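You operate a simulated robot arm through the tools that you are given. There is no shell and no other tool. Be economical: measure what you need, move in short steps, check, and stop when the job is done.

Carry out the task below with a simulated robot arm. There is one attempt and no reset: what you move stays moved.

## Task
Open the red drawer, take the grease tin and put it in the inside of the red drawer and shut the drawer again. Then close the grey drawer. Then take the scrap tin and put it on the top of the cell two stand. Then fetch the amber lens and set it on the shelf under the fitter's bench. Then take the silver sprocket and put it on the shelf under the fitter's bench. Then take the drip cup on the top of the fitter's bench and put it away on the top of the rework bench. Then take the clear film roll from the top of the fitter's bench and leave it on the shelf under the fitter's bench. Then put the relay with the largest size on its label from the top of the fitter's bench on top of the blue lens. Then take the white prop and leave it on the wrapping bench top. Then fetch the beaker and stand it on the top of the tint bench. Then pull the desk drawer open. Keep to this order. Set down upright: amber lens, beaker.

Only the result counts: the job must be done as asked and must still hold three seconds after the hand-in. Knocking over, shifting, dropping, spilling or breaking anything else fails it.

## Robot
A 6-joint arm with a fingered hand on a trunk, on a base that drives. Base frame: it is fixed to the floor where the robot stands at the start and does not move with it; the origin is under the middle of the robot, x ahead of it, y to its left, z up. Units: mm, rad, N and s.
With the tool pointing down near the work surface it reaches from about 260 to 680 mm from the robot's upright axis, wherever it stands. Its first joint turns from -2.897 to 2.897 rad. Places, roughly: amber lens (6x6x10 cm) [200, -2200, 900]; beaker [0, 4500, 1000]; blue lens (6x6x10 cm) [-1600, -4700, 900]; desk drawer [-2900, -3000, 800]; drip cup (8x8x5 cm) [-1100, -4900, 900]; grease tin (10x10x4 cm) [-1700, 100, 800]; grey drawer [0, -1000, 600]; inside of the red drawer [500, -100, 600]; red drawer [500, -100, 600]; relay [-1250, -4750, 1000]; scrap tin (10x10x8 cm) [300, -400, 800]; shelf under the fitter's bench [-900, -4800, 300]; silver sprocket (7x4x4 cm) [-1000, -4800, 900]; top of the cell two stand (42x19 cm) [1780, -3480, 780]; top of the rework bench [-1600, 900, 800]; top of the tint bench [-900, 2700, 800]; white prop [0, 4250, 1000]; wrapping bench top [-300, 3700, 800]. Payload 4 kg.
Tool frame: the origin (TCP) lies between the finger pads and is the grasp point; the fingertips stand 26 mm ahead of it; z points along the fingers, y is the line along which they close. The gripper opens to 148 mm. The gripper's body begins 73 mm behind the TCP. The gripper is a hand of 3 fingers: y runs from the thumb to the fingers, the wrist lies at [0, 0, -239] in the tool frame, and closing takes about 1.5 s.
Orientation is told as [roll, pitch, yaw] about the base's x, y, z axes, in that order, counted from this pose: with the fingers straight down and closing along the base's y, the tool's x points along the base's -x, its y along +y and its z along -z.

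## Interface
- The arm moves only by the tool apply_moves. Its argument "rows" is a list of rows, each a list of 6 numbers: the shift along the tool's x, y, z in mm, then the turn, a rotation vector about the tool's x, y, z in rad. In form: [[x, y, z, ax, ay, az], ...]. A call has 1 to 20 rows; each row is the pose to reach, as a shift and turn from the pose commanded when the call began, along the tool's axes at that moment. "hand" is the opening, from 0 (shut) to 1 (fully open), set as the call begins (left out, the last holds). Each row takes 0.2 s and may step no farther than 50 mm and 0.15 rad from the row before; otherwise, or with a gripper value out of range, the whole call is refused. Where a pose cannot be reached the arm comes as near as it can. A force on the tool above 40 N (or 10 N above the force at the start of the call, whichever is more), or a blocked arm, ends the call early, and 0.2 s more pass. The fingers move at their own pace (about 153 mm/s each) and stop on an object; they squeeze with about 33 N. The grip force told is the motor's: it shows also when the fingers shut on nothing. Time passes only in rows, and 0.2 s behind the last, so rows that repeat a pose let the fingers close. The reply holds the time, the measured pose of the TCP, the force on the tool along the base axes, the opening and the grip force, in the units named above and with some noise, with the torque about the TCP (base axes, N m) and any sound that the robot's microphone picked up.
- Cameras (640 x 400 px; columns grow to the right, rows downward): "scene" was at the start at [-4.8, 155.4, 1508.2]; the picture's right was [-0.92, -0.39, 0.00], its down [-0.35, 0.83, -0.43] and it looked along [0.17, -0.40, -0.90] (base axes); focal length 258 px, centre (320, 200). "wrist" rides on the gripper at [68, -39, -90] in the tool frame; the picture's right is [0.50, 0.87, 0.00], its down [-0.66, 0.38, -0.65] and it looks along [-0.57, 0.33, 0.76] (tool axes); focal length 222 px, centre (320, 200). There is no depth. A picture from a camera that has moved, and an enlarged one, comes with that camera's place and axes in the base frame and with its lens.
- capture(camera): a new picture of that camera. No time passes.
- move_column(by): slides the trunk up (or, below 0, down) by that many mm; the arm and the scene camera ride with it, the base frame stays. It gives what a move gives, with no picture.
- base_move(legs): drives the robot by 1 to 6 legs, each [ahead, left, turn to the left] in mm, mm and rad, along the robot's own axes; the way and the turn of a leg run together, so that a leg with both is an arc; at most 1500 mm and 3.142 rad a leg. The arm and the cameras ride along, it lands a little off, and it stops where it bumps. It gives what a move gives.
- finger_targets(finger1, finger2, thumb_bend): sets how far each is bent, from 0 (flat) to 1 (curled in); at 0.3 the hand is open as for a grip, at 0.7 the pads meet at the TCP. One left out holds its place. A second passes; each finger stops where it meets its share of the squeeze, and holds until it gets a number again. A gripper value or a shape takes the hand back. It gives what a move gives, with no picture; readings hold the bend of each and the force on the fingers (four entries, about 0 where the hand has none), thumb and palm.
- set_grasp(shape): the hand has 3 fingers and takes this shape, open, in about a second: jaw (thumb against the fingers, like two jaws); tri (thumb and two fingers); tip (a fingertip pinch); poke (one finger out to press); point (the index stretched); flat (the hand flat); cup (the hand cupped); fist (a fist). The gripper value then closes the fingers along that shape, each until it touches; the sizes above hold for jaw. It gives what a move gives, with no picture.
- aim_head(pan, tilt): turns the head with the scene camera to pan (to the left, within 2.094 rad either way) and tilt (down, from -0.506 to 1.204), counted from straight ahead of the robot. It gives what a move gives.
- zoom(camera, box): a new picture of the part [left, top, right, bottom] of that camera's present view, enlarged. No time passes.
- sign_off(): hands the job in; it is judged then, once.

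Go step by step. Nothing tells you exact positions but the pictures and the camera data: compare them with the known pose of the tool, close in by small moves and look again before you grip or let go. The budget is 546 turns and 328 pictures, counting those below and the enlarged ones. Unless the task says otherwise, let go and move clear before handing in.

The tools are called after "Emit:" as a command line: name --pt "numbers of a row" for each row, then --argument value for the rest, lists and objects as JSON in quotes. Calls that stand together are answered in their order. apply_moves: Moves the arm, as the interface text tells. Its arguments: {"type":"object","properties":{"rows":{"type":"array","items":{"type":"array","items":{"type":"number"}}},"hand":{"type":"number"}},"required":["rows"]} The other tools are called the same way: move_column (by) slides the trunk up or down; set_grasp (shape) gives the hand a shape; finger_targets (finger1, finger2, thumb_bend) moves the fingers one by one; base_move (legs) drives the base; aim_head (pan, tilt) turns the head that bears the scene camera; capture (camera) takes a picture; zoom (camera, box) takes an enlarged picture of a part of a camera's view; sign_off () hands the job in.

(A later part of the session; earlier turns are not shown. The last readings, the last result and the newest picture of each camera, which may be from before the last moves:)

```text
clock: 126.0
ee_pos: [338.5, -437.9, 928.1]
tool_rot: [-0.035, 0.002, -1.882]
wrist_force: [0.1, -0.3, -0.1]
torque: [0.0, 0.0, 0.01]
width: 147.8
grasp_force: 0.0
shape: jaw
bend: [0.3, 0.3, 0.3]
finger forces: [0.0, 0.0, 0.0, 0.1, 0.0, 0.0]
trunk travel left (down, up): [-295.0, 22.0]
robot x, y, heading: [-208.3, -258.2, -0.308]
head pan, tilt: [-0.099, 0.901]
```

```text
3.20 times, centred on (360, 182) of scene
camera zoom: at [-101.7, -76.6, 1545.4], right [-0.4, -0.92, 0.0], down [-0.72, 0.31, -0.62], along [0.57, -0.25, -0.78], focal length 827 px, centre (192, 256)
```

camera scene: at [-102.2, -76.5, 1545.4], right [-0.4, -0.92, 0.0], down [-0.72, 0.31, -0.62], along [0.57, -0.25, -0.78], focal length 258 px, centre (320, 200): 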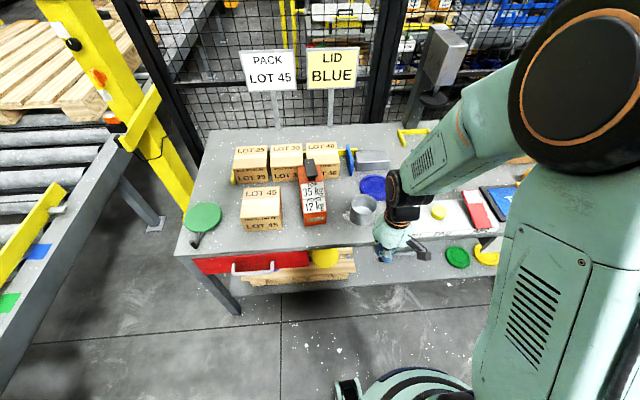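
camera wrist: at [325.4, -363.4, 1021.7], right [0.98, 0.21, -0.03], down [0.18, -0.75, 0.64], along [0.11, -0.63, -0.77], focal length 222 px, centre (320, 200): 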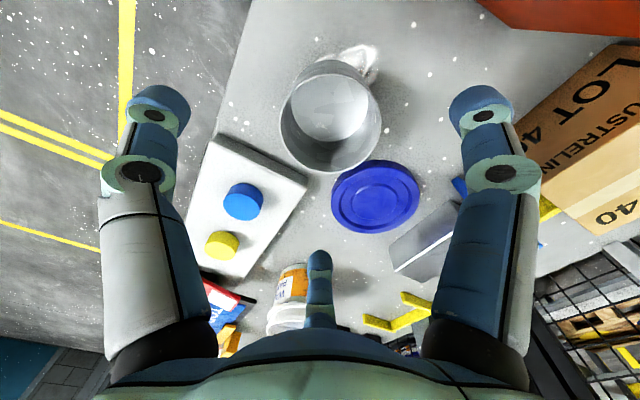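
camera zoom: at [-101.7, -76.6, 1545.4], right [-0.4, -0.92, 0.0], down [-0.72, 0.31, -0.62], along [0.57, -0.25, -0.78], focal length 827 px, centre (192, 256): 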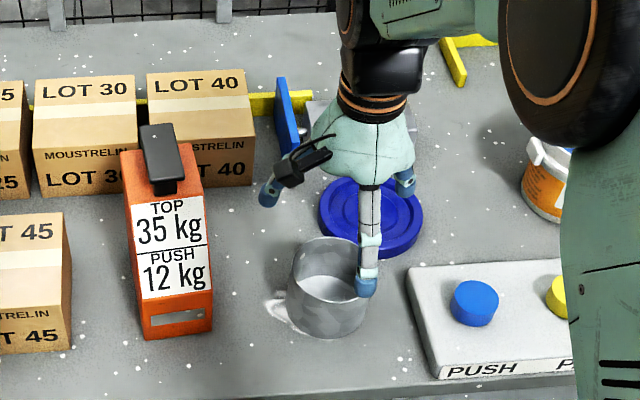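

Can is nearly centred. Small correction, level the tool, then descend to grip mid-height.

Emit:
apply_moves --pt "8 2 0 -0.035 0 0" --pt "8 2 40 -0.035 0 0" --pt "8 2 80 -0.035 0 0" --pt "8 2 110 -0.035 0 0" --pt "8 2 130 -0.035 0 0"

Emit:
capture --camera "wrist"

Emit:
zoom --camera "scene" --box '[260, 120, 460, 245]'

```text
clock: 127.2
ee_pos: [339.2, -429.4, 799.9]
tool_rot: [0.003, 0.002, -1.879]
wrist_force: [-0.4, -0.2, -0.3]
torque: [0.01, 0.02, -0.02]
width: 148.1
grasp_force: 0.1
shape: jaw
bend: [0.3, 0.3, 0.3]
finger forces: [0.1, 0.0, 0.0, 0.1, 0.0, 0.0]
trunk travel left (down, up): [-295.0, 22.0]
robot x, y, heading: [-207.4, -255.8, -0.309]
head pan, tilt: [-0.099, 0.901]
```

```text
264 pictures are left
camera wrist: at [323.3, -354.3, 891.3], right [0.98, 0.21, 0.0], down [0.16, -0.74, 0.65], along [0.14, -0.64, -0.76], focal length 222 px, centre (320, 200)
```

wrist: 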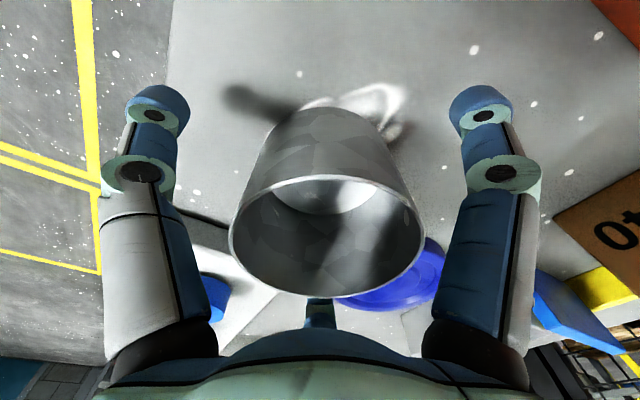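

```text
3.20 times, centred on (360, 182) of scene
camera zoom: at [-102.1, -76.5, 1545.4], right [-0.4, -0.92, 0.0], down [-0.72, 0.31, -0.62], along [0.57, -0.25, -0.78], focal length 827 px, centre (192, 256)
```

zoom: 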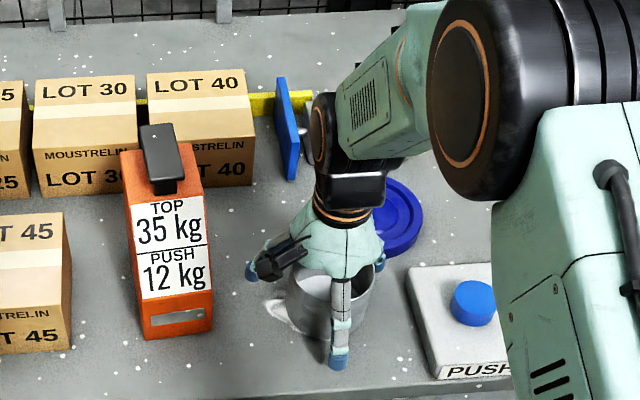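

Emit:
apply_moves --pt "0 0 0 0 0 0" --pt "0 0 0 0 0 0" --pt "0 0 0 0 0 0" --pt "0 0 0 0 0 0" --pt "0 0 0 0 0 0" --pt "0 0 0 0 0 0" --hand 0

Emit:
apply_moves --pt "0 0 -30 0 0 0" --pt "0 0 -75 0 0 0" --pt "0 0 -120 0 0 0" --pt "0 0 -160 0 0 0"

Emit:
capture --camera "wrist"

Emit:
aim_head --pan -1.5 --tilt 0.35

Emit:
capture --camera "scene"

```text
clock: 128.6
ee_pos: [339.7, -430.0, 798.7]
tool_rot: [0.0, 0.003, -1.882]
wrist_force: [0.4, 1.4, 0.1]
torque: [0.04, 0.03, 0.03]
width: 76.2
grasp_force: 33.3
shape: jaw
bend: [0.37, 0.27, 0.7]
finger forces: [29.5, 29.8, 0.0, 0.1, 29.8, 0.0]
trunk travel left (down, up): [-295.0, 22.0]
robot x, y, heading: [-206.5, -256.0, -0.307]
head pan, tilt: [-0.099, 0.901]
```

```text
clock: 129.6
ee_pos: [338.4, -427.3, 959.3]
tool_rot: [0.001, 0.002, -1.879]
wrist_force: [0.0, -0.3, -3.6]
torque: [0.04, 0.06, -0.03]
width: 75.9
grasp_force: 32.7
shape: jaw
bend: [0.37, 0.27, 0.7]
finger forces: [29.5, 30.0, 0.0, 0.0, 29.9, 0.1]
trunk travel left (down, up): [-295.0, 22.0]
robot x, y, heading: [-203.9, -259.2, -0.307]
head pan, tilt: [-0.099, 0.901]
```

```text
262 pictures are left
camera wrist: at [321.6, -351.6, 1051.5], right [0.98, 0.21, 0.0], down [0.16, -0.74, 0.65], along [0.14, -0.64, -0.76], focal length 222 px, centre (320, 200)
```

wrist: 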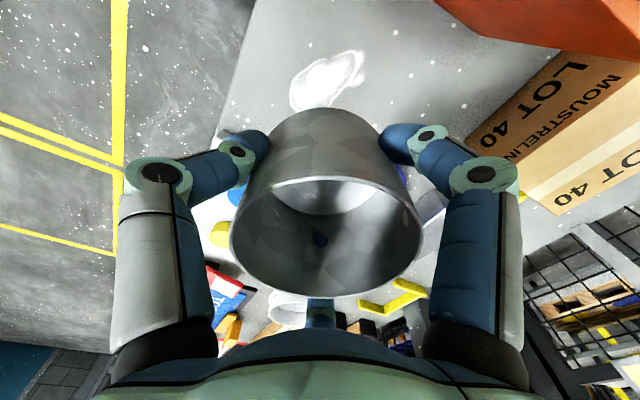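

```text
clock: 131.2
ee_pos: [339.3, -426.9, 959.5]
tool_rot: [0.0, 0.003, -1.879]
wrist_force: [-0.2, -0.2, -4.1]
torque: [0.02, 0.03, 0.02]
width: 75.9
grasp_force: 33.2
shape: jaw
bend: [0.37, 0.27, 0.7]
finger forces: [29.4, 30.0, 0.0, 0.0, 29.9, 0.0]
trunk travel left (down, up): [-295.0, 22.0]
robot x, y, heading: [-206.4, -257.5, -0.302]
head pan, tilt: [-1.499, 0.351]
```

```text
261 pictures are left
camera scene: at [-193.1, -137.1, 1592.9], right [-0.97, 0.23, 0.0], down [0.08, 0.33, -0.94], along [-0.22, -0.91, -0.34], focal length 258 px, centre (320, 200)
```

scene: 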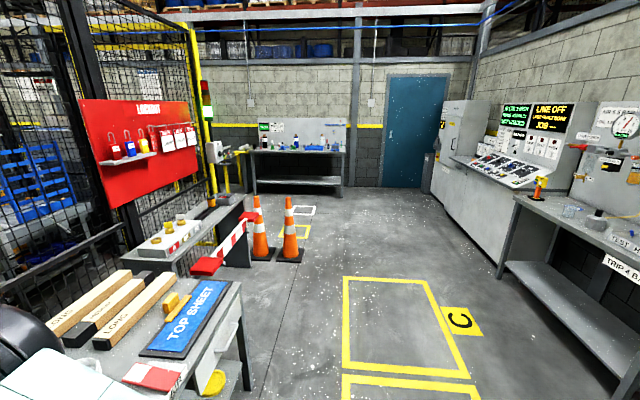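

Holding the tin well. Retract the arm somewhat, back off from the bench, and turn along the aisle to find the cell two stand.

Emit:
apply_moves --pt "0 -45 0 0 0 0" --pt "0 -90 0 0 0 0" --pt "0 -135 0 0 0 0"

Emit:
base_move --legs '[[-350, 0, 0], [0, 0, -1.571], [1500, 0, 0]]'

Emit:
aim_head --pan 0.5 --tilt 0.3

Emit:
capture --camera "scene"

```text
clock: 132.0
ee_pos: [208.3, -388.3, 959.0]
tool_rot: [0.002, 0.002, -1.881]
wrist_force: [1.1, -0.9, -3.1]
torque: [0.03, 0.03, 0.01]
width: 76.1
grasp_force: 32.8
shape: jaw
bend: [0.37, 0.27, 0.7]
finger forces: [29.7, 30.3, 0.0, 0.1, 30.6, 0.0]
trunk travel left (down, up): [-295.0, 22.0]
robot x, y, heading: [-205.2, -255.8, -0.307]
head pan, tilt: [-1.499, 0.351]
```

```text
clock: 145.1
ee_pos: [-1088.1, -2021.3, 959.5]
tool_rot: [0.0, 0.002, 2.863]
wrist_force: [-0.3, 0.8, -2.9]
torque: [0.02, -0.01, 0.01]
width: 75.6
grasp_force: 32.7
shape: jaw
bend: [0.37, 0.27, 0.7]
finger forces: [29.4, 29.9, 0.0, 0.0, 29.6, 0.1]
trunk travel left (down, up): [-295.0, 22.0]
robot x, y, heading: [-973.3, -1601.0, -1.849]
head pan, tilt: [-1.499, 0.351]
```

```text
clock: 147.1
ee_pos: [-1087.0, -2021.6, 959.7]
tool_rot: [0.001, 0.001, 2.862]
wrist_force: [0.1, -0.5, -3.4]
torque: [0.0, -0.04, 0.02]
width: 75.5
grasp_force: 33.0
shape: jaw
bend: [0.37, 0.27, 0.7]
finger forces: [29.5, 29.9, 0.0, 0.0, 29.6, 0.0]
trunk travel left (down, up): [-295.0, 22.0]
robot x, y, heading: [-966.5, -1602.8, -1.847]
head pan, tilt: [0.499, 0.3]
```

```text
260 pictures are left
camera scene: at [-741.0, -1718.8, 1597.6], right [-0.98, -0.22, 0.0], down [-0.06, 0.29, -0.96], along [0.21, -0.93, -0.3], focal length 258 px, centre (320, 200)
```

scene: 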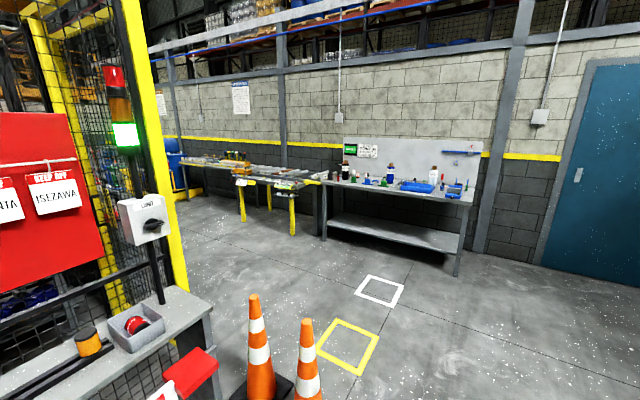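

The aisle opens past the yellow post near (220, -2700). I'll drive past the cones on their right and look toward +x.

Emit:
base_move --legs '[[850, 200, 0], [850, 280, 0], [0, 0, 1.3]]'

Emit:
aim_head --pan 0.2 --tilt 0.3

Emit:
capture --camera "scene"

```text
clock: 159.2
ee_pos: [-601.9, -3591.6, 960.6]
tool_rot: [-0.001, 0.002, -2.12]
wrist_force: [-0.3, 0.1, -2.9]
torque: [0.04, -0.02, -0.03]
width: 75.2
grasp_force: 33.0
shape: jaw
bend: [0.37, 0.27, 0.7]
finger forces: [29.3, 29.7, 0.1, 0.0, 29.4, 0.1]
trunk travel left (down, up): [-295.0, 22.0]
robot x, y, heading: [-979.6, -3364.9, -0.548]
head pan, tilt: [0.499, 0.3]
```

```text
clock: 160.0
ee_pos: [-603.2, -3592.4, 959.9]
tool_rot: [0.0, 0.003, -2.118]
wrist_force: [-0.4, 0.6, -3.5]
torque: [0.04, 0.03, 0.01]
width: 75.6
grasp_force: 32.9
shape: jaw
bend: [0.37, 0.27, 0.7]
finger forces: [29.4, 29.6, 0.0, 0.0, 29.5, 0.1]
trunk travel left (down, up): [-295.0, 22.0]
robot x, y, heading: [-977.3, -3368.2, -0.549]
head pan, tilt: [0.201, 0.3]
```

```text
259 pictures are left
camera scene: at [-804.8, -3201.5, 1597.6], right [-0.34, -0.94, 0.0], down [-0.28, 0.1, -0.96], along [0.9, -0.33, -0.3], focal length 258 px, centre (320, 200)
```

scene: 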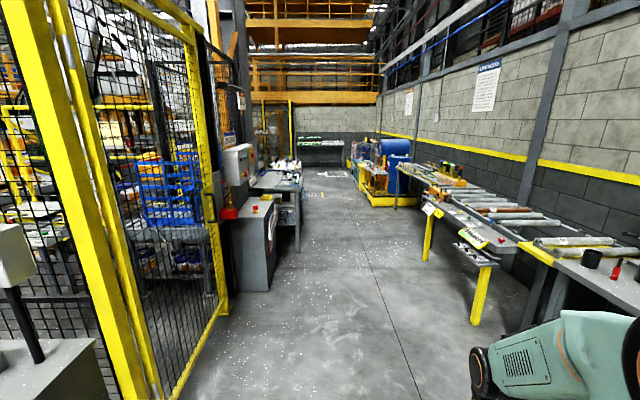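

By projection the cell two stand is the dark cabinet at pixel (260, 205). Zoom on it.

Emit:
zoom --camera "scene" --box '[200, 130, 320, 205]'

Emit:
zoom --camera "scene" --box '[180, 180, 340, 280]'

```text
5.33 times, centred on (260, 168) of scene
camera zoom: at [-804.8, -3201.5, 1597.6], right [-0.34, -0.94, 0.0], down [-0.28, 0.1, -0.96], along [0.9, -0.33, -0.3], focal length 1379 px, centre (640, 373)
```

zoom: 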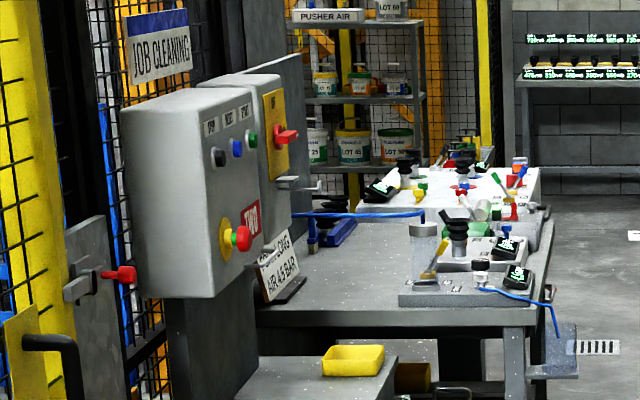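

```text
4.00 times, centred on (260, 230) of scene
camera zoom: at [-804.8, -3201.5, 1597.6], right [-0.34, -0.94, 0.0], down [-0.28, 0.1, -0.96], along [0.9, -0.33, -0.3], focal length 1034 px, centre (560, 80)
```

zoom: 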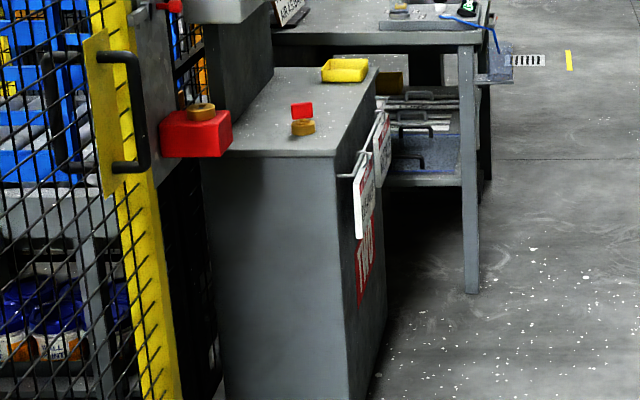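

The stand's top carries a yellow tray and a small amber item, with free space between. I'll drive up the corridor and turn to face the stand from its side.

Emit:
base_move --legs '[[0, 0, 0.29], [1330, 0, 0], [1300, 0, 0], [0, 0, 1.49]]'

Emit:
aim_head --pan 0 --tilt 0.7

Emit:
capture --camera "scene"

```text
clock: 177.3
ee_pos: [1709.1, -3656.4, 960.1]
tool_rot: [0.0, 0.001, -0.369]
wrist_force: [-0.6, 0.0, -3.5]
torque: [-0.04, 0.04, -0.01]
width: 75.1
grasp_force: 33.3
shape: jaw
bend: [0.37, 0.28, 0.7]
finger forces: [29.3, 29.6, 0.0, 0.0, 29.2, 0.0]
trunk travel left (down, up): [-295.0, 22.0]
robot x, y, heading: [1557.0, -4065.8, 1.205]
head pan, tilt: [0.201, 0.3]
```

```text
clock: 178.2
ee_pos: [1708.2, -3655.7, 958.9]
tool_rot: [0.0, 0.001, -0.368]
wrist_force: [0.4, -0.4, -3.3]
torque: [-0.02, 0.06, 0.02]
width: 75.1
grasp_force: 33.1
shape: jaw
bend: [0.37, 0.28, 0.7]
finger forces: [29.3, 29.7, 0.0, 0.0, 29.3, 0.0]
trunk travel left (down, up): [-295.0, 22.0]
robot x, y, heading: [1554.4, -4067.7, 1.201]
head pan, tilt: [0.0, 0.7]
```

```text
256 pictures are left
camera scene: at [1377.5, -3935.0, 1561.6], right [0.93, -0.36, 0.0], down [-0.23, -0.6, -0.77], along [0.27, 0.71, -0.64], focal length 258 px, centre (320, 200)
```

scene: 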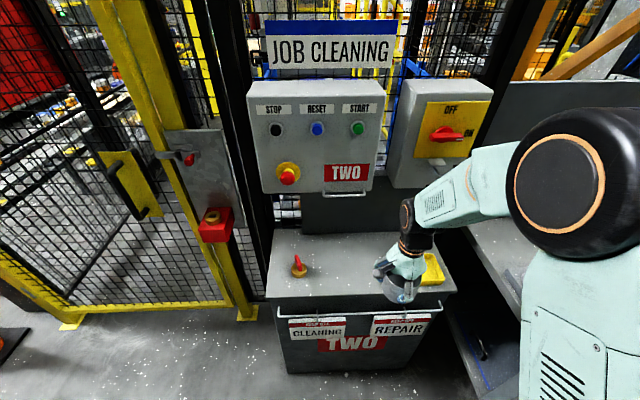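

The free middle of the stand top is around (1735, -3487), surface near z≈780. Move the tin over it.

Emit:
apply_moves --pt "9 41 0 0 0 0" --pt "18 83 0 0 0 0" --pt "27 125 0 0 0 0" --pt "35 166 0 0 0 0" --pt "35 166 40 0 0 0"

Emit:
capture --camera "scene"

Emit:
capture --camera "wrist"

```text
clock: 179.4
ee_pos: [1737.6, -3488.2, 920.2]
tool_rot: [0.0, 0.002, -0.369]
wrist_force: [0.9, -0.2, -3.3]
torque: [-0.04, 0.04, -0.03]
width: 75.2
grasp_force: 32.7
shape: jaw
bend: [0.37, 0.27, 0.7]
finger forces: [29.5, 30.1, 0.1, 0.1, 29.8, 0.0]
trunk travel left (down, up): [-295.0, 22.0]
robot x, y, heading: [1555.6, -4064.8, 1.203]
head pan, tilt: [0.0, 0.7]
```

```text
255 pictures are left
camera scene: at [1377.6, -3934.8, 1561.5], right [0.93, -0.36, 0.0], down [-0.23, -0.6, -0.76], along [0.27, 0.71, -0.64], focal length 258 px, centre (320, 200)
```

scene: 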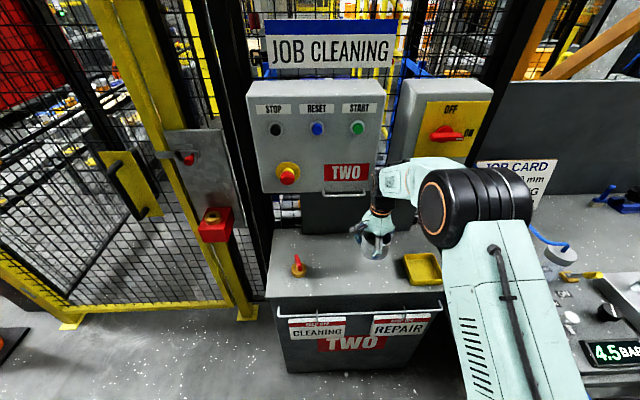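

```text
254 pictures are left
camera wrist: at [1660.4, -3499.6, 1012.3], right [-0.15, 0.99, 0.0], down [0.75, 0.12, 0.65], along [0.64, 0.1, -0.76], focal length 222 px, centre (320, 200)
```

wrist: 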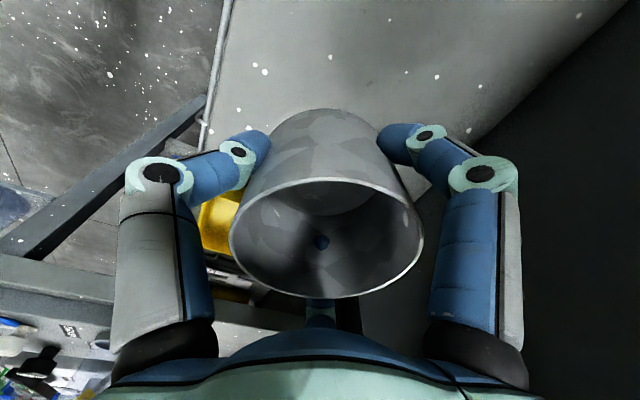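

Emit:
apply_moves --pt "0 0 30 0 0 0" --pt "0 0 60 0 0 0" --pt "0 0 72 0 0 0" --pt "0 0 80 0 0 0" --pt "0 0 86 0 0 0" --pt "0 0 92 0 0 0" --pt "0 0 98 0 0 0" --pt "0 0 104 0 0 0" --pt "0 0 110 0 0 0"

Emit:
capture --camera "scene"

Emit:
zoom --camera "scene" --box '[260, 200, 480, 338]'

```text
clock: 181.1
ee_pos: [1735.4, -3486.7, 826.9]
tool_rot: [0.012, 0.005, -0.368]
wrist_force: [-3.7, -8.4, 28.8]
torque: [-0.44, -0.19, -0.08]
width: 76.3
grasp_force: 33.2
shape: jaw
bend: [0.37, 0.27, 0.69]
finger forces: [30.5, 30.9, 0.0, 0.0, 38.2, 0.1]
trunk travel left (down, up): [-295.0, 22.0]
robot x, y, heading: [1555.5, -4065.4, 1.198]
head pan, tilt: [0.0, 0.7]
stopped in row 8: the force on the tool passed its limit (the readings are from after the stop); the commanded pose is now the measured one
```

```text
253 pictures are left
camera scene: at [1376.1, -3938.9, 1561.9], right [0.93, -0.36, 0.0], down [-0.23, -0.6, -0.77], along [0.28, 0.72, -0.64], focal length 258 px, centre (320, 200)
```

scene: 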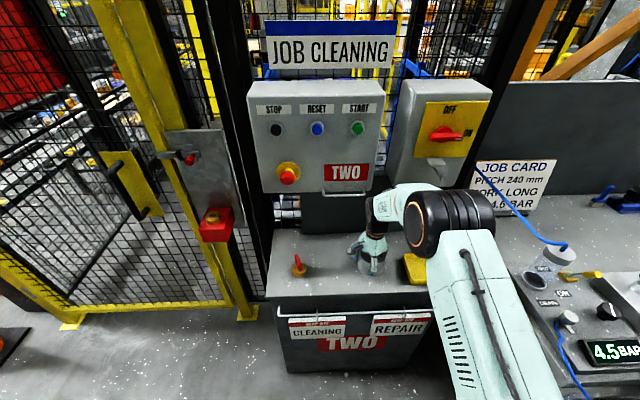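

```text
2.90 times, centred on (370, 269) of scene
camera zoom: at [1376.1, -3938.9, 1561.9], right [0.93, -0.36, 0.0], down [-0.23, -0.6, -0.77], along [0.28, 0.72, -0.64], focal length 749 px, centre (175, 0)
```

zoom: 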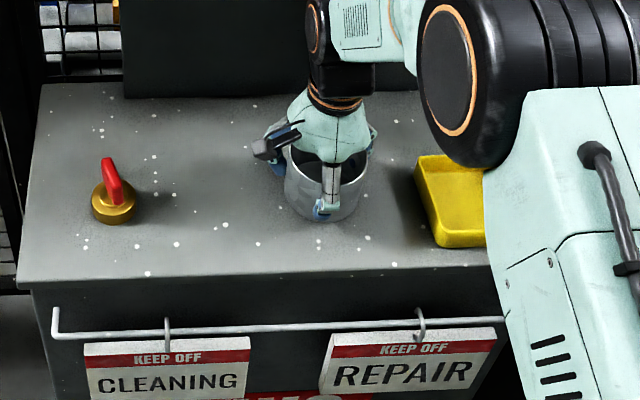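

The tin stands on the top. Release and rise.

Emit:
apply_moves --pt "0 0 -2 0 0 0" --pt "0 0 -2 0 0 0" --pt "0 0 -2 0 0 0" --pt "0 0 -2 0 0 0" --hand 0.9

Emit:
apply_moves --pt "0 0 -30 0 0 0" --pt "0 0 -70 0 0 0" --pt "0 0 -110 0 0 0" --pt "0 -40 -130 0 0 0" --pt "0 -90 -130 0 0 0" --pt "0 -135 -130 0 0 0" --pt "0 -170 -130 0 0 0"

Emit:
zoom --camera "scene" --box '[260, 200, 480, 338]'

```text
clock: 182.1
ee_pos: [1736.8, -3485.2, 824.7]
tool_rot: [0.007, 0.001, -0.369]
wrist_force: [1.0, 0.8, -0.1]
torque: [0.01, 0.04, 0.0]
width: 133.1
grasp_force: 0.1
shape: jaw
bend: [0.25, 0.25, 0.34]
finger forces: [0.1, 0.1, 0.0, 0.0, 0.0, 0.0]
trunk travel left (down, up): [-295.0, 22.0]
robot x, y, heading: [1555.7, -4064.5, 1.201]
head pan, tilt: [0.0, 0.7]
```

```text
clock: 183.7
ee_pos: [1673.3, -3645.8, 954.0]
tool_rot: [0.007, 0.005, -0.368]
wrist_force: [0.8, 0.1, -0.3]
torque: [0.02, -0.01, 0.01]
width: 132.9
grasp_force: 0.1
shape: jaw
bend: [0.25, 0.25, 0.34]
finger forces: [0.1, 0.0, 0.1, 0.0, 0.0, 0.0]
trunk travel left (down, up): [-295.0, 22.0]
robot x, y, heading: [1555.3, -4066.5, 1.202]
head pan, tilt: [0.0, 0.7]
```

```text
2.90 times, centred on (370, 269) of scene
camera zoom: at [1377.1, -3936.1, 1561.5], right [0.93, -0.36, 0.0], down [-0.23, -0.6, -0.77], along [0.28, 0.71, -0.64], focal length 749 px, centre (175, 0)
```

zoom: 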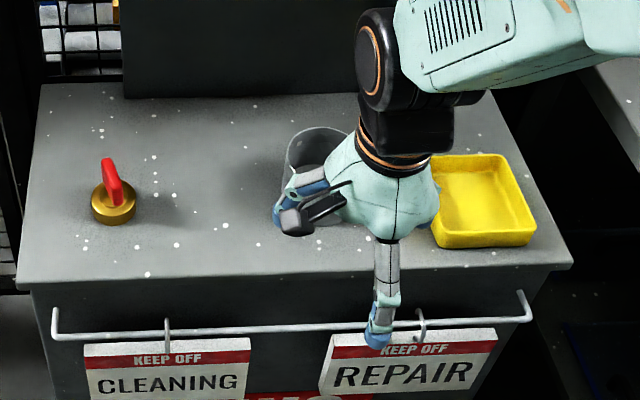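

The scrap tin stands on the stand. Next the amber lens near (213, -2235) on the aisle table; drive back the same way.

Emit:
base_move --legs '[[0, 0, -1.47], [-1320, 0, 0], [-1310, 0, 0], [-150, 1050, 0]]'

Emit:
aim_head --pan 0.1 --tilt 0.6

Emit:
capture --camera "scene"

```text
clock: 205.1
ee_pos: [-374.1, -2349.2, 954.5]
tool_rot: [0.006, 0.002, -1.86]
wrist_force: [0.9, -0.2, -0.5]
torque: [-0.04, 0.0, 0.03]
width: 133.0
grasp_force: 0.0
shape: jaw
bend: [0.25, 0.25, 0.34]
finger forces: [0.0, 0.0, 0.0, 0.1, 0.1, 0.0]
trunk travel left (down, up): [-295.0, 22.0]
robot x, y, heading: [-800.4, -2265.7, -0.289]
head pan, tilt: [0.0, 0.7]
```

```text
clock: 205.8
ee_pos: [-374.8, -2350.4, 954.7]
tool_rot: [0.006, 0.004, -1.862]
wrist_force: [-0.2, -0.4, 0.0]
torque: [0.01, -0.06, 0.0]
width: 133.1
grasp_force: 0.2
shape: jaw
bend: [0.25, 0.25, 0.34]
finger forces: [0.1, 0.0, 0.0, 0.1, 0.1, 0.0]
trunk travel left (down, up): [-295.0, 22.0]
robot x, y, heading: [-803.4, -2258.7, -0.284]
head pan, tilt: [0.099, 0.6]
```

```text
250 pictures are left
camera scene: at [-684.3, -2068.2, 1570.1], right [-0.19, -0.98, 0.0], down [-0.56, 0.11, -0.82], along [0.81, -0.16, -0.57], focal length 258 px, centre (320, 200)
```

scene: 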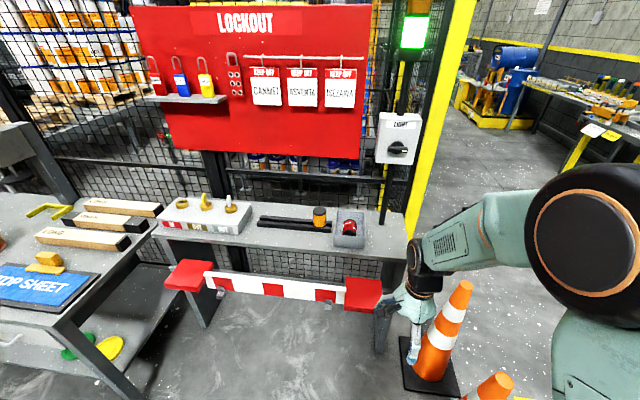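

Amber lens seen at about (245, -2252) with mid height ≈820. Zoom to inspect it and the barrier before it.

Emit:
zoom --camera "scene" --box '[240, 180, 420, 292]'

```text
3.56 times, centred on (330, 236) of scene
camera zoom: at [-684.3, -2068.2, 1570.1], right [-0.19, -0.98, 0.0], down [-0.56, 0.11, -0.82], along [0.81, -0.16, -0.57], focal length 919 px, centre (284, 72)
```

zoom: 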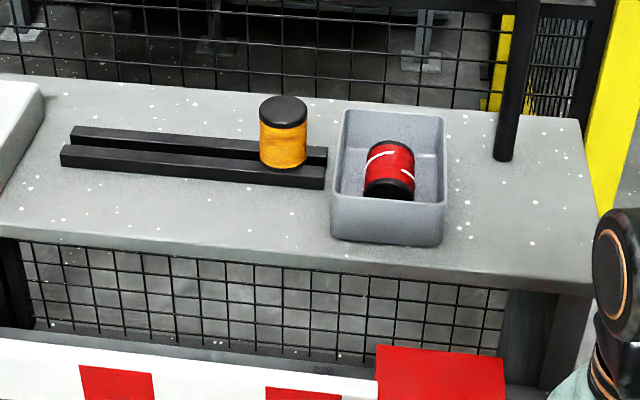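

The lens stands over two bars next to a tray; I'll approach with the fingers turned so none points at the tray. Drive up and rotate the hand.

Emit:
base_move --legs '[[0, 315, 0], [430, 0, -0.025]]'

Emit:
apply_moves --pt "0 0 0 0 0 -0.13" --pt "0 0 0 0 0 -0.26" --pt "0 0 0 0 0 -0.39" --pt "0 0 0 0 0 -0.505" --hand 0.8

Emit:
aim_head --pan -0.1 --tilt 0.9

Emit:
capture --camera "scene"

Emit:
capture --camera "wrist"

```text
clock: 210.2
ee_pos: [125.6, -2188.9, 954.5]
tool_rot: [0.005, 0.002, -1.889]
wrist_force: [-0.8, 0.1, -0.2]
torque: [0.03, 0.0, 0.02]
width: 132.9
grasp_force: 0.0
shape: jaw
bend: [0.25, 0.25, 0.34]
finger forces: [0.0, 0.0, 0.0, 0.0, 0.0, 0.0]
trunk travel left (down, up): [-295.0, 22.0]
robot x, y, heading: [-300.4, -2088.5, -0.319]
head pan, tilt: [0.099, 0.6]
```

```text
clock: 211.2
ee_pos: [125.3, -2188.2, 953.5]
tool_rot: [0.007, -0.001, -1.38]
wrist_force: [0.0, -0.3, -0.3]
torque: [-0.01, 0.03, -0.01]
width: 118.7
grasp_force: 0.1
shape: jaw
bend: [0.25, 0.25, 0.47]
finger forces: [0.0, 0.0, 0.0, 0.1, 0.0, 0.0]
trunk travel left (down, up): [-295.0, 22.0]
robot x, y, heading: [-297.1, -2092.7, -0.321]
head pan, tilt: [0.099, 0.6]
```

```text
clock: 211.9
ee_pos: [126.0, -2189.6, 954.1]
tool_rot: [0.009, -0.002, -1.383]
wrist_force: [0.3, -1.1, -0.7]
torque: [0.0, 0.02, -0.02]
width: 118.6
grasp_force: 0.0
shape: jaw
bend: [0.25, 0.25, 0.47]
finger forces: [0.1, 0.0, 0.1, 0.1, 0.1, 0.0]
trunk travel left (down, up): [-295.0, 22.0]
robot x, y, heading: [-298.8, -2093.6, -0.326]
head pan, tilt: [-0.099, 0.901]
```

```text
248 pictures are left
camera scene: at [-194.0, -1910.9, 1545.4], right [-0.4, -0.91, 0.0], down [-0.72, 0.32, -0.62], along [0.57, -0.25, -0.78], focal length 258 px, centre (320, 200)
```

scene: 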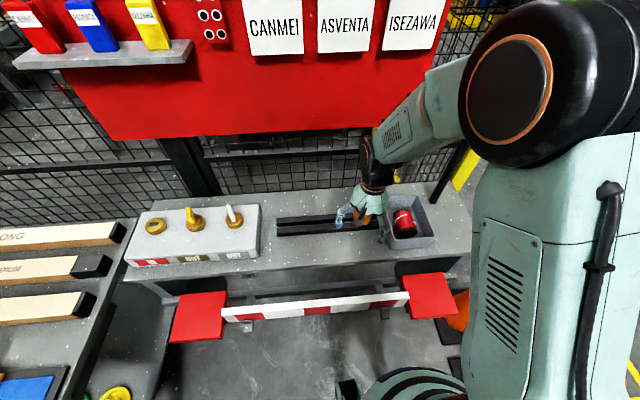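

```text
247 pictures are left
camera wrist: at [73.8, -2130.0, 1046.3], right [0.76, 0.65, 0.01], down [0.49, -0.57, 0.66], along [0.43, -0.5, -0.75], focal length 222 px, centre (320, 200)
```

wrist: 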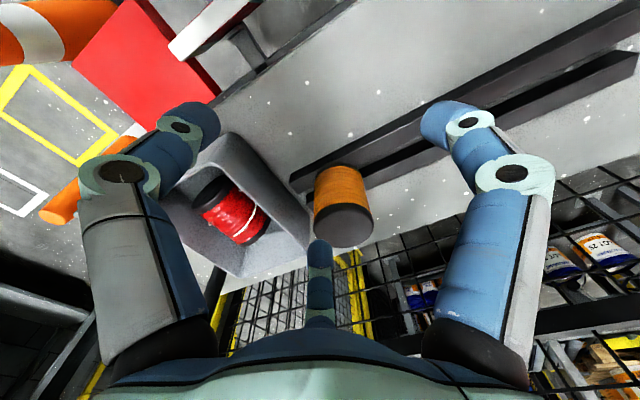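

Lens located at (204, -2243), z≈790–890. Because the shelf is under a bench, I'll grip with the hand tilted 0.5 rad so the wrist later stays outside. Tilt and go to a pre-grasp point.

Emit:
apply_moves --pt "-10 5 2 -0.109 -0.061 0" --pt "-21 10 4 -0.218 -0.122 0" --pt "-31 15 6 -0.327 -0.183 0" --pt "-42 21 9 -0.436 -0.244 0"

Emit:
capture --camera "wrist"

Emit:
zoom --camera "scene" --box '[280, 150, 480, 275]'

```text
clock: 212.9
ee_pos: [153.5, -2226.9, 946.0]
tool_rot: [0.455, -0.239, -1.439]
wrist_force: [-0.7, -0.5, 0.3]
torque: [0.01, -0.04, 0.02]
width: 118.3
grasp_force: 0.0
shape: jaw
bend: [0.25, 0.25, 0.47]
finger forces: [0.1, 0.1, 0.0, 0.1, 0.1, 0.0]
trunk travel left (down, up): [-295.0, 22.0]
robot x, y, heading: [-303.0, -2091.4, -0.316]
head pan, tilt: [-0.099, 0.901]
```

```text
246 pictures are left
camera wrist: at [69.2, -2157.9, 993.9], right [0.7, 0.67, 0.25], down [0.11, -0.45, 0.89], along [0.71, -0.59, -0.39], focal length 222 px, centre (320, 200)
```

wrist: 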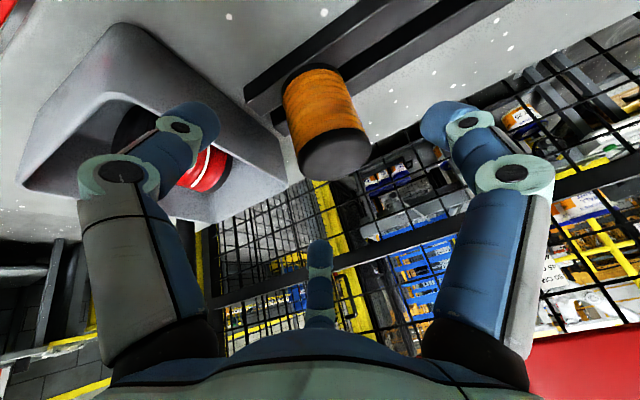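

```text
3.20 times, centred on (380, 212) of scene
camera zoom: at [-193.9, -1911.4, 1545.4], right [-0.4, -0.91, 0.0], down [-0.72, 0.32, -0.62], along [0.57, -0.25, -0.78], focal length 827 px, centre (128, 160)
```

zoom: 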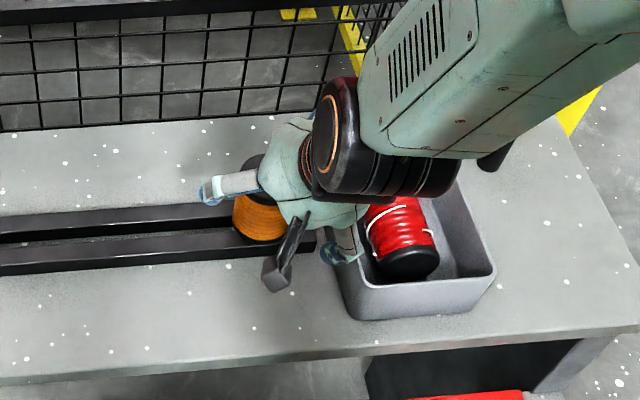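

Approach line passes within 5 mm of the lens axis. Advance in two stages.

Emit:
apply_moves --pt "2 4 20 0 0 0" --pt "2 4 45 0 0 0" --pt "2 4 65 0 0 0"

Emit:
capture --camera "wrist"

Emit:
zoom --camera "scene" --box '[280, 150, 480, 275]'

```text
clock: 213.8
ee_pos: [188.5, -2233.3, 890.5]
tool_rot: [0.454, -0.238, -1.438]
wrist_force: [0.1, 0.9, -0.7]
torque: [0.0, 0.0, 0.03]
width: 118.7
grasp_force: 0.0
shape: jaw
bend: [0.25, 0.25, 0.47]
finger forces: [0.0, 0.1, 0.0, 0.1, 0.0, 0.0]
trunk travel left (down, up): [-295.0, 22.0]
robot x, y, heading: [-300.8, -2089.0, -0.318]
head pan, tilt: [-0.099, 0.901]
```

```text
244 pictures are left
camera wrist: at [103.5, -2163.8, 938.1], right [0.7, 0.67, 0.25], down [0.11, -0.45, 0.89], along [0.71, -0.59, -0.39], focal length 222 px, centre (320, 200)
```

wrist: 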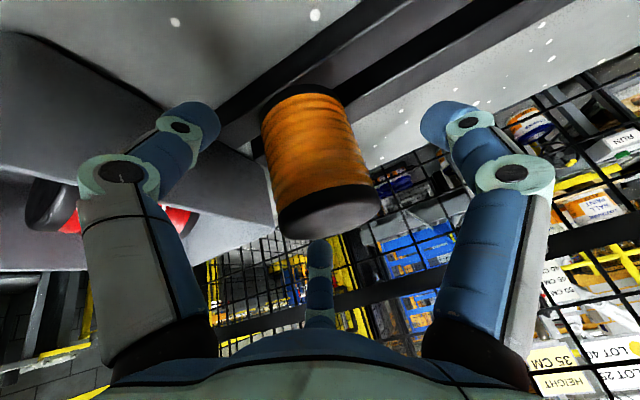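

```text
3.20 times, centred on (380, 212) of scene
camera zoom: at [-193.5, -1911.1, 1545.4], right [-0.4, -0.91, 0.0], down [-0.72, 0.32, -0.62], along [0.57, -0.25, -0.78], focal length 827 px, centre (128, 160)
```

zoom: 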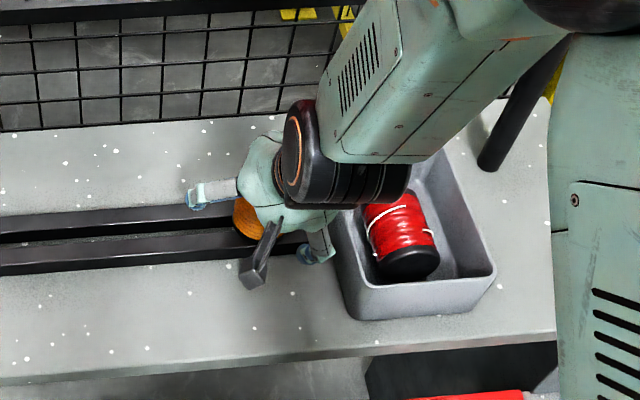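

Aligned. Narrow the opening a bit for tray clearance and advance the rest.

Emit:
apply_moves --pt "0 0 0 0 0 0" --pt "0 0 0 0 0 0" --pt "0 0 15 0 0 0" --pt "0 0 30 0 0 0" --pt "0 0 44 0 0 0" --hand 0.64

Emit:
capture --camera "wrist"

Emit:
zoom --camera "scene" --box '[280, 150, 480, 275]'

```text
clock: 214.9
ee_pos: [206.0, -2237.5, 851.8]
tool_rot: [0.45, -0.235, -1.438]
wrist_force: [-12.4, 7.5, 9.1]
torque: [0.2, 0.9, -0.59]
width: 96.2
grasp_force: 0.1
shape: jaw
bend: [0.3, 0.3, 0.7]
finger forces: [0.1, 0.0, 0.1, 0.0, 14.9, 0.0]
trunk travel left (down, up): [-295.0, 22.0]
robot x, y, heading: [-301.0, -2092.0, -0.318]
head pan, tilt: [-0.099, 0.901]
```

```text
242 pictures are left
camera wrist: at [121.4, -2168.4, 900.2], right [0.7, 0.67, 0.25], down [0.12, -0.45, 0.89], along [0.71, -0.59, -0.39], focal length 222 px, centre (320, 200)
```

wrist: 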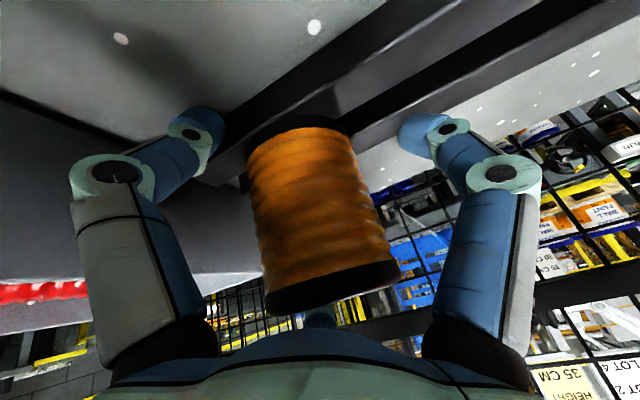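

```text
3.20 times, centred on (380, 212) of scene
camera zoom: at [-196.1, -1909.7, 1545.4], right [-0.4, -0.91, 0.0], down [-0.72, 0.32, -0.62], along [0.57, -0.25, -0.78], focal length 827 px, centre (128, 160)
```

zoom: 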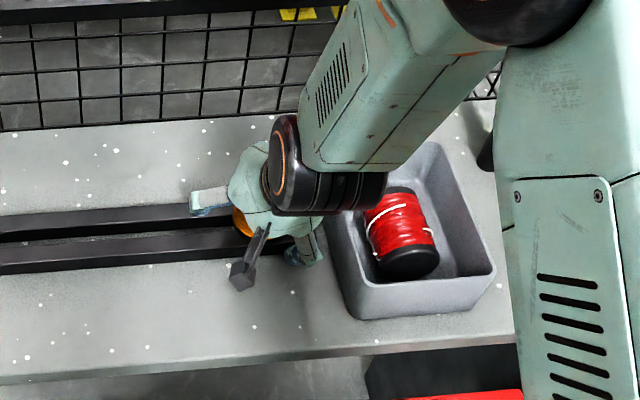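

The thumb is pressing on the front bar; back off 10 mm and then close there.

Emit:
apply_moves --pt "0 0 -6 0 0 0" --pt "0 0 -12 0 0 0"

Emit:
capture --camera "wrist"

```text
clock: 215.6
ee_pos: [201.8, -2238.7, 862.3]
tool_rot: [0.454, -0.238, -1.44]
wrist_force: [-3.2, -0.6, -1.9]
torque: [0.04, 0.06, -0.09]
width: 96.6
grasp_force: 0.0
shape: jaw
bend: [0.3, 0.3, 0.7]
finger forces: [0.0, 0.0, 0.0, 0.0, 3.8, 0.0]
trunk travel left (down, up): [-295.0, 22.0]
robot x, y, heading: [-301.2, -2097.8, -0.317]
head pan, tilt: [-0.099, 0.901]
```

```text
240 pictures are left
camera wrist: at [118.0, -2168.9, 910.9], right [0.7, 0.67, 0.25], down [0.11, -0.45, 0.89], along [0.71, -0.59, -0.39], focal length 222 px, centre (320, 200)
```

wrist: 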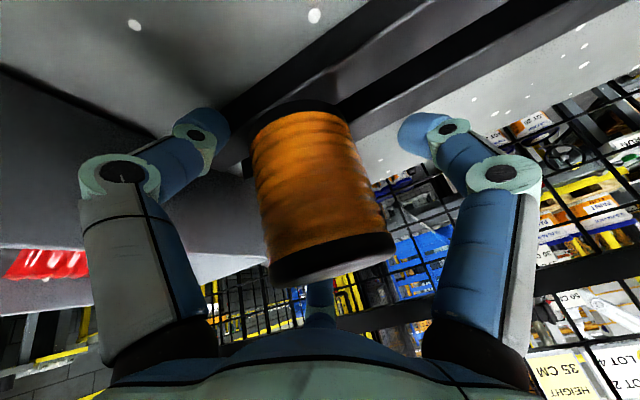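

Emit:
zoom --camera "scene" --box '[320, 170, 420, 232]'

Emit:
zoom --camera "wrist" --box '[130, 60, 330, 185]'

```text
6.40 times, centred on (370, 201) of scene
camera zoom: at [-194.4, -1911.1, 1545.4], right [-0.4, -0.91, 0.0], down [-0.72, 0.32, -0.62], along [0.57, -0.25, -0.78], focal length 1654 px, centre (0, 194)
```

zoom: 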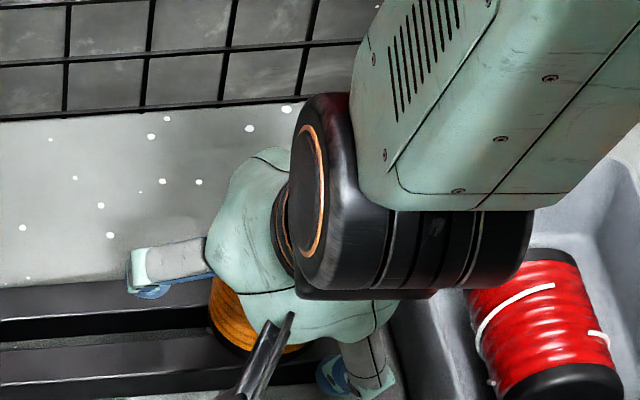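

```text
3.20 times, centred on (230, 122) of wrist
camera zoom: at [118.0, -2168.9, 910.9], right [0.7, 0.67, 0.25], down [0.11, -0.45, 0.89], along [0.71, -0.59, -0.39], focal length 711 px, centre (608, 448)
```

zoom: 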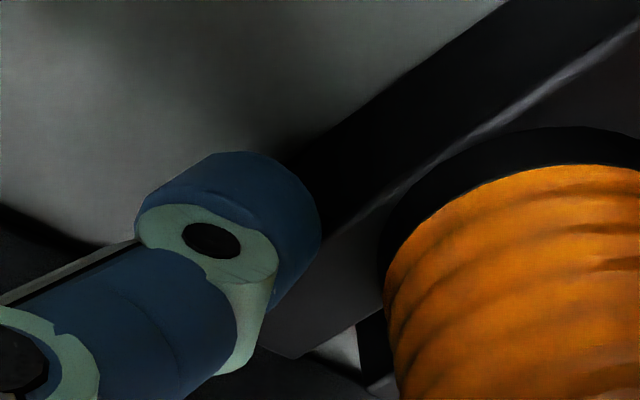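

Emit:
apply_moves --pt "0 0 -6 0 0 0"

Emit:
capture --camera "scene"

```text
clock: 215.9
ee_pos: [199.0, -2237.7, 869.3]
tool_rot: [0.456, -0.239, -1.437]
wrist_force: [-0.4, 0.0, 0.1]
torque: [0.03, -0.01, 0.0]
width: 95.2
grasp_force: 0.1
shape: jaw
bend: [0.3, 0.3, 0.7]
finger forces: [0.0, 0.0, 0.0, 0.1, 0.3, 0.0]
trunk travel left (down, up): [-295.0, 22.0]
robot x, y, heading: [-300.6, -2090.7, -0.317]
head pan, tilt: [-0.099, 0.901]
```

```text
237 pictures are left
camera scene: at [-194.1, -1910.9, 1545.4], right [-0.4, -0.91, 0.0], down [-0.72, 0.32, -0.62], along [0.57, -0.25, -0.78], focal length 258 px, centre (320, 200)
```

scene: 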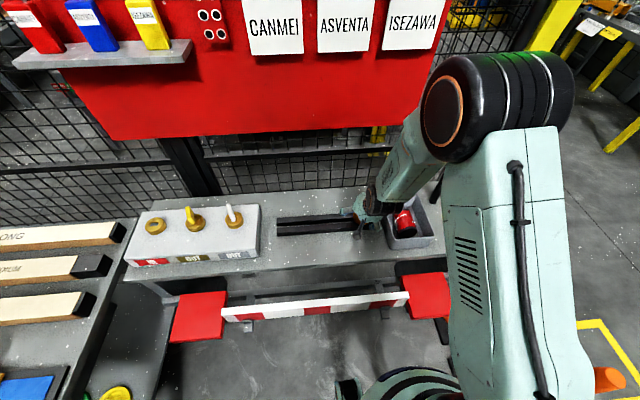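

Contact gone. Narrow the fingers further (clears the bar) and go a bit deeper before closing.

Emit:
apply_moves --pt "0 0 0 0 0 0" --pt "0 0 0 0 0 0" --pt "0 0 5 0 0 0" --pt "0 0 10 0 0 0" --hand 0.52

Emit:
capture --camera "wrist"

```text
clock: 217.0
ee_pos: [199.7, -2236.8, 860.7]
tool_rot: [0.454, -0.236, -1.44]
wrist_force: [-21.6, 5.0, 31.1]
torque: [-0.29, 2.07, -0.58]
width: 82.1
grasp_force: 0.2
shape: jaw
bend: [0.35, 0.35, 0.7]
finger forces: [0.0, 0.1, 0.1, 0.0, 39.6, 0.0]
trunk travel left (down, up): [-295.0, 22.0]
robot x, y, heading: [-301.0, -2092.0, -0.32]
head pan, tilt: [-0.099, 0.901]
stopped in row 4: the force on the tool passed its limit (the readings are from after the stop); the commanded pose is now the measured one
```

```text
236 pictures are left
camera wrist: at [115.1, -2167.8, 910.7], right [0.7, 0.67, 0.25], down [0.11, -0.45, 0.89], along [0.71, -0.59, -0.39], focal length 222 px, centre (320, 200)
```

wrist: 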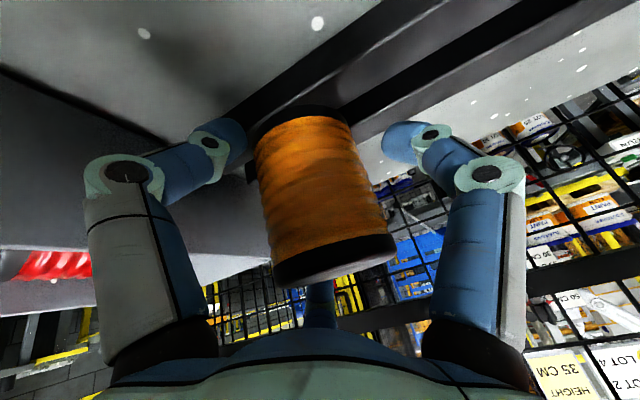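

The thumb bears on the bar again. Back off 12 mm and close there, gripping the upper part of the lens.

Emit:
apply_moves --pt "0 0 -7 0 0 0" --pt "0 0 -13 0 0 0"

Emit:
apply_moves --pt "0 0 0 0 0 0" --pt "0 0 0 0 0 0" --pt "0 0 0 0 0 0" --pt "0 0 0 0 0 0" --pt "0 0 0 0 0 0" --hand 0

Emit:
capture --camera "wrist"

Emit:
zoom --camera "scene" --box '[320, 170, 420, 232]'

```text
clock: 217.6
ee_pos: [197.2, -2236.4, 870.8]
tool_rot: [0.452, -0.239, -1.44]
wrist_force: [-0.3, 0.2, 0.5]
torque: [-0.02, 0.03, -0.03]
width: 77.5
grasp_force: 0.0
shape: jaw
bend: [0.35, 0.35, 0.7]
finger forces: [0.0, 0.0, 0.0, 0.1, 0.0, 0.0]
trunk travel left (down, up): [-295.0, 22.0]
robot x, y, heading: [-299.0, -2091.0, -0.316]
head pan, tilt: [-0.099, 0.901]
```

```text
clock: 218.8
ee_pos: [196.9, -2236.6, 872.5]
tool_rot: [0.452, -0.237, -1.437]
wrist_force: [-0.8, 0.8, 5.5]
torque: [0.04, 0.21, 0.0]
width: 59.1
grasp_force: 33.0
shape: jaw
bend: [0.77, 0.77, 0.7]
finger forces: [30.3, 28.3, 0.1, 0.0, 29.0, 0.0]
trunk travel left (down, up): [-295.0, 22.0]
robot x, y, heading: [-301.7, -2092.2, -0.32]
head pan, tilt: [-0.099, 0.901]
```

```text
235 pictures are left
camera wrist: at [112.7, -2166.2, 920.1], right [0.7, 0.67, 0.25], down [0.11, -0.45, 0.89], along [0.71, -0.59, -0.39], focal length 222 px, centre (320, 200)
```

wrist: 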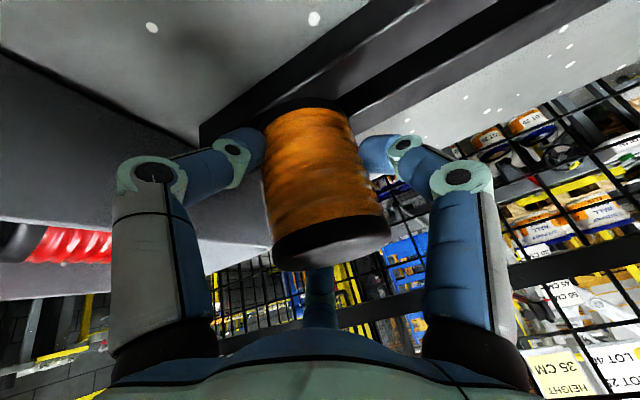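

```text
6.40 times, centred on (370, 201) of scene
camera zoom: at [-194.8, -1910.7, 1545.4], right [-0.4, -0.91, 0.0], down [-0.72, 0.32, -0.62], along [0.57, -0.25, -0.78], focal length 1654 px, centre (0, 194)
```

zoom: 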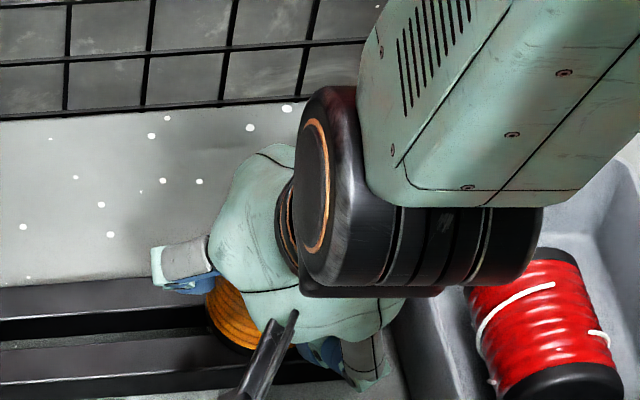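

The lens is held by all three fingers at about mid-height. Lift straight up.

Emit:
apply_moves --pt "-4 6 -13 0 0 0" --pt "-10 17 -35 0 0 0" --pt "-18 32 -66 0 0 0" --pt "-26 47 -96 0 0 0"

Emit:
capture --camera "wrist"

Emit:
capture --camera "scene"

```text
clock: 219.8
ee_pos: [195.7, -2239.6, 958.5]
tool_rot: [0.452, -0.247, -1.44]
wrist_force: [-0.4, 0.5, -2.3]
torque: [0.04, 0.0, 0.04]
width: 59.1
grasp_force: 33.0
shape: jaw
bend: [0.77, 0.78, 0.7]
finger forces: [30.0, 27.6, 0.0, 0.1, 27.4, 0.1]
out of reach, approached as far as the arm can: row 4
trunk travel left (down, up): [-295.0, 22.0]
robot x, y, heading: [-294.3, -2089.1, -0.316]
head pan, tilt: [-0.099, 0.901]
```

```text
233 pictures are left
camera wrist: at [112.4, -2169.7, 1006.7], right [0.7, 0.67, 0.24], down [0.11, -0.44, 0.89], along [0.71, -0.6, -0.38], focal length 222 px, centre (320, 200)
```

wrist: 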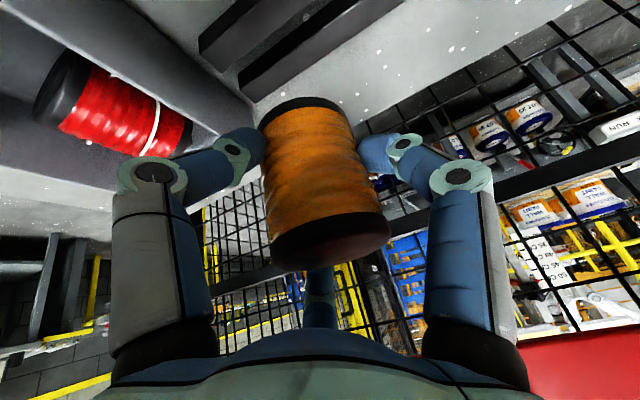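

```text
232 pictures are left
camera scene: at [-194.0, -1911.0, 1545.4], right [-0.4, -0.91, 0.0], down [-0.72, 0.32, -0.62], along [0.57, -0.25, -0.78], focal length 258 px, centre (320, 200)
```

scene: 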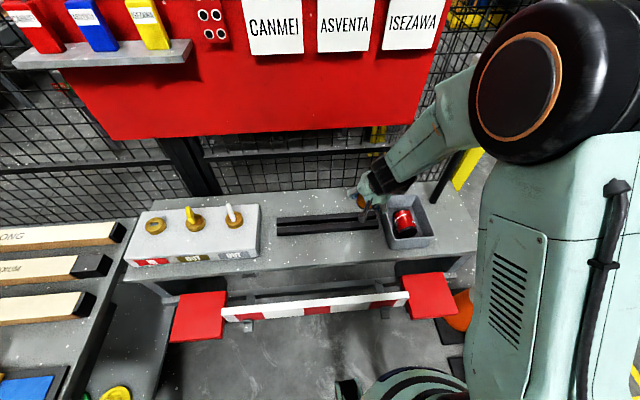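

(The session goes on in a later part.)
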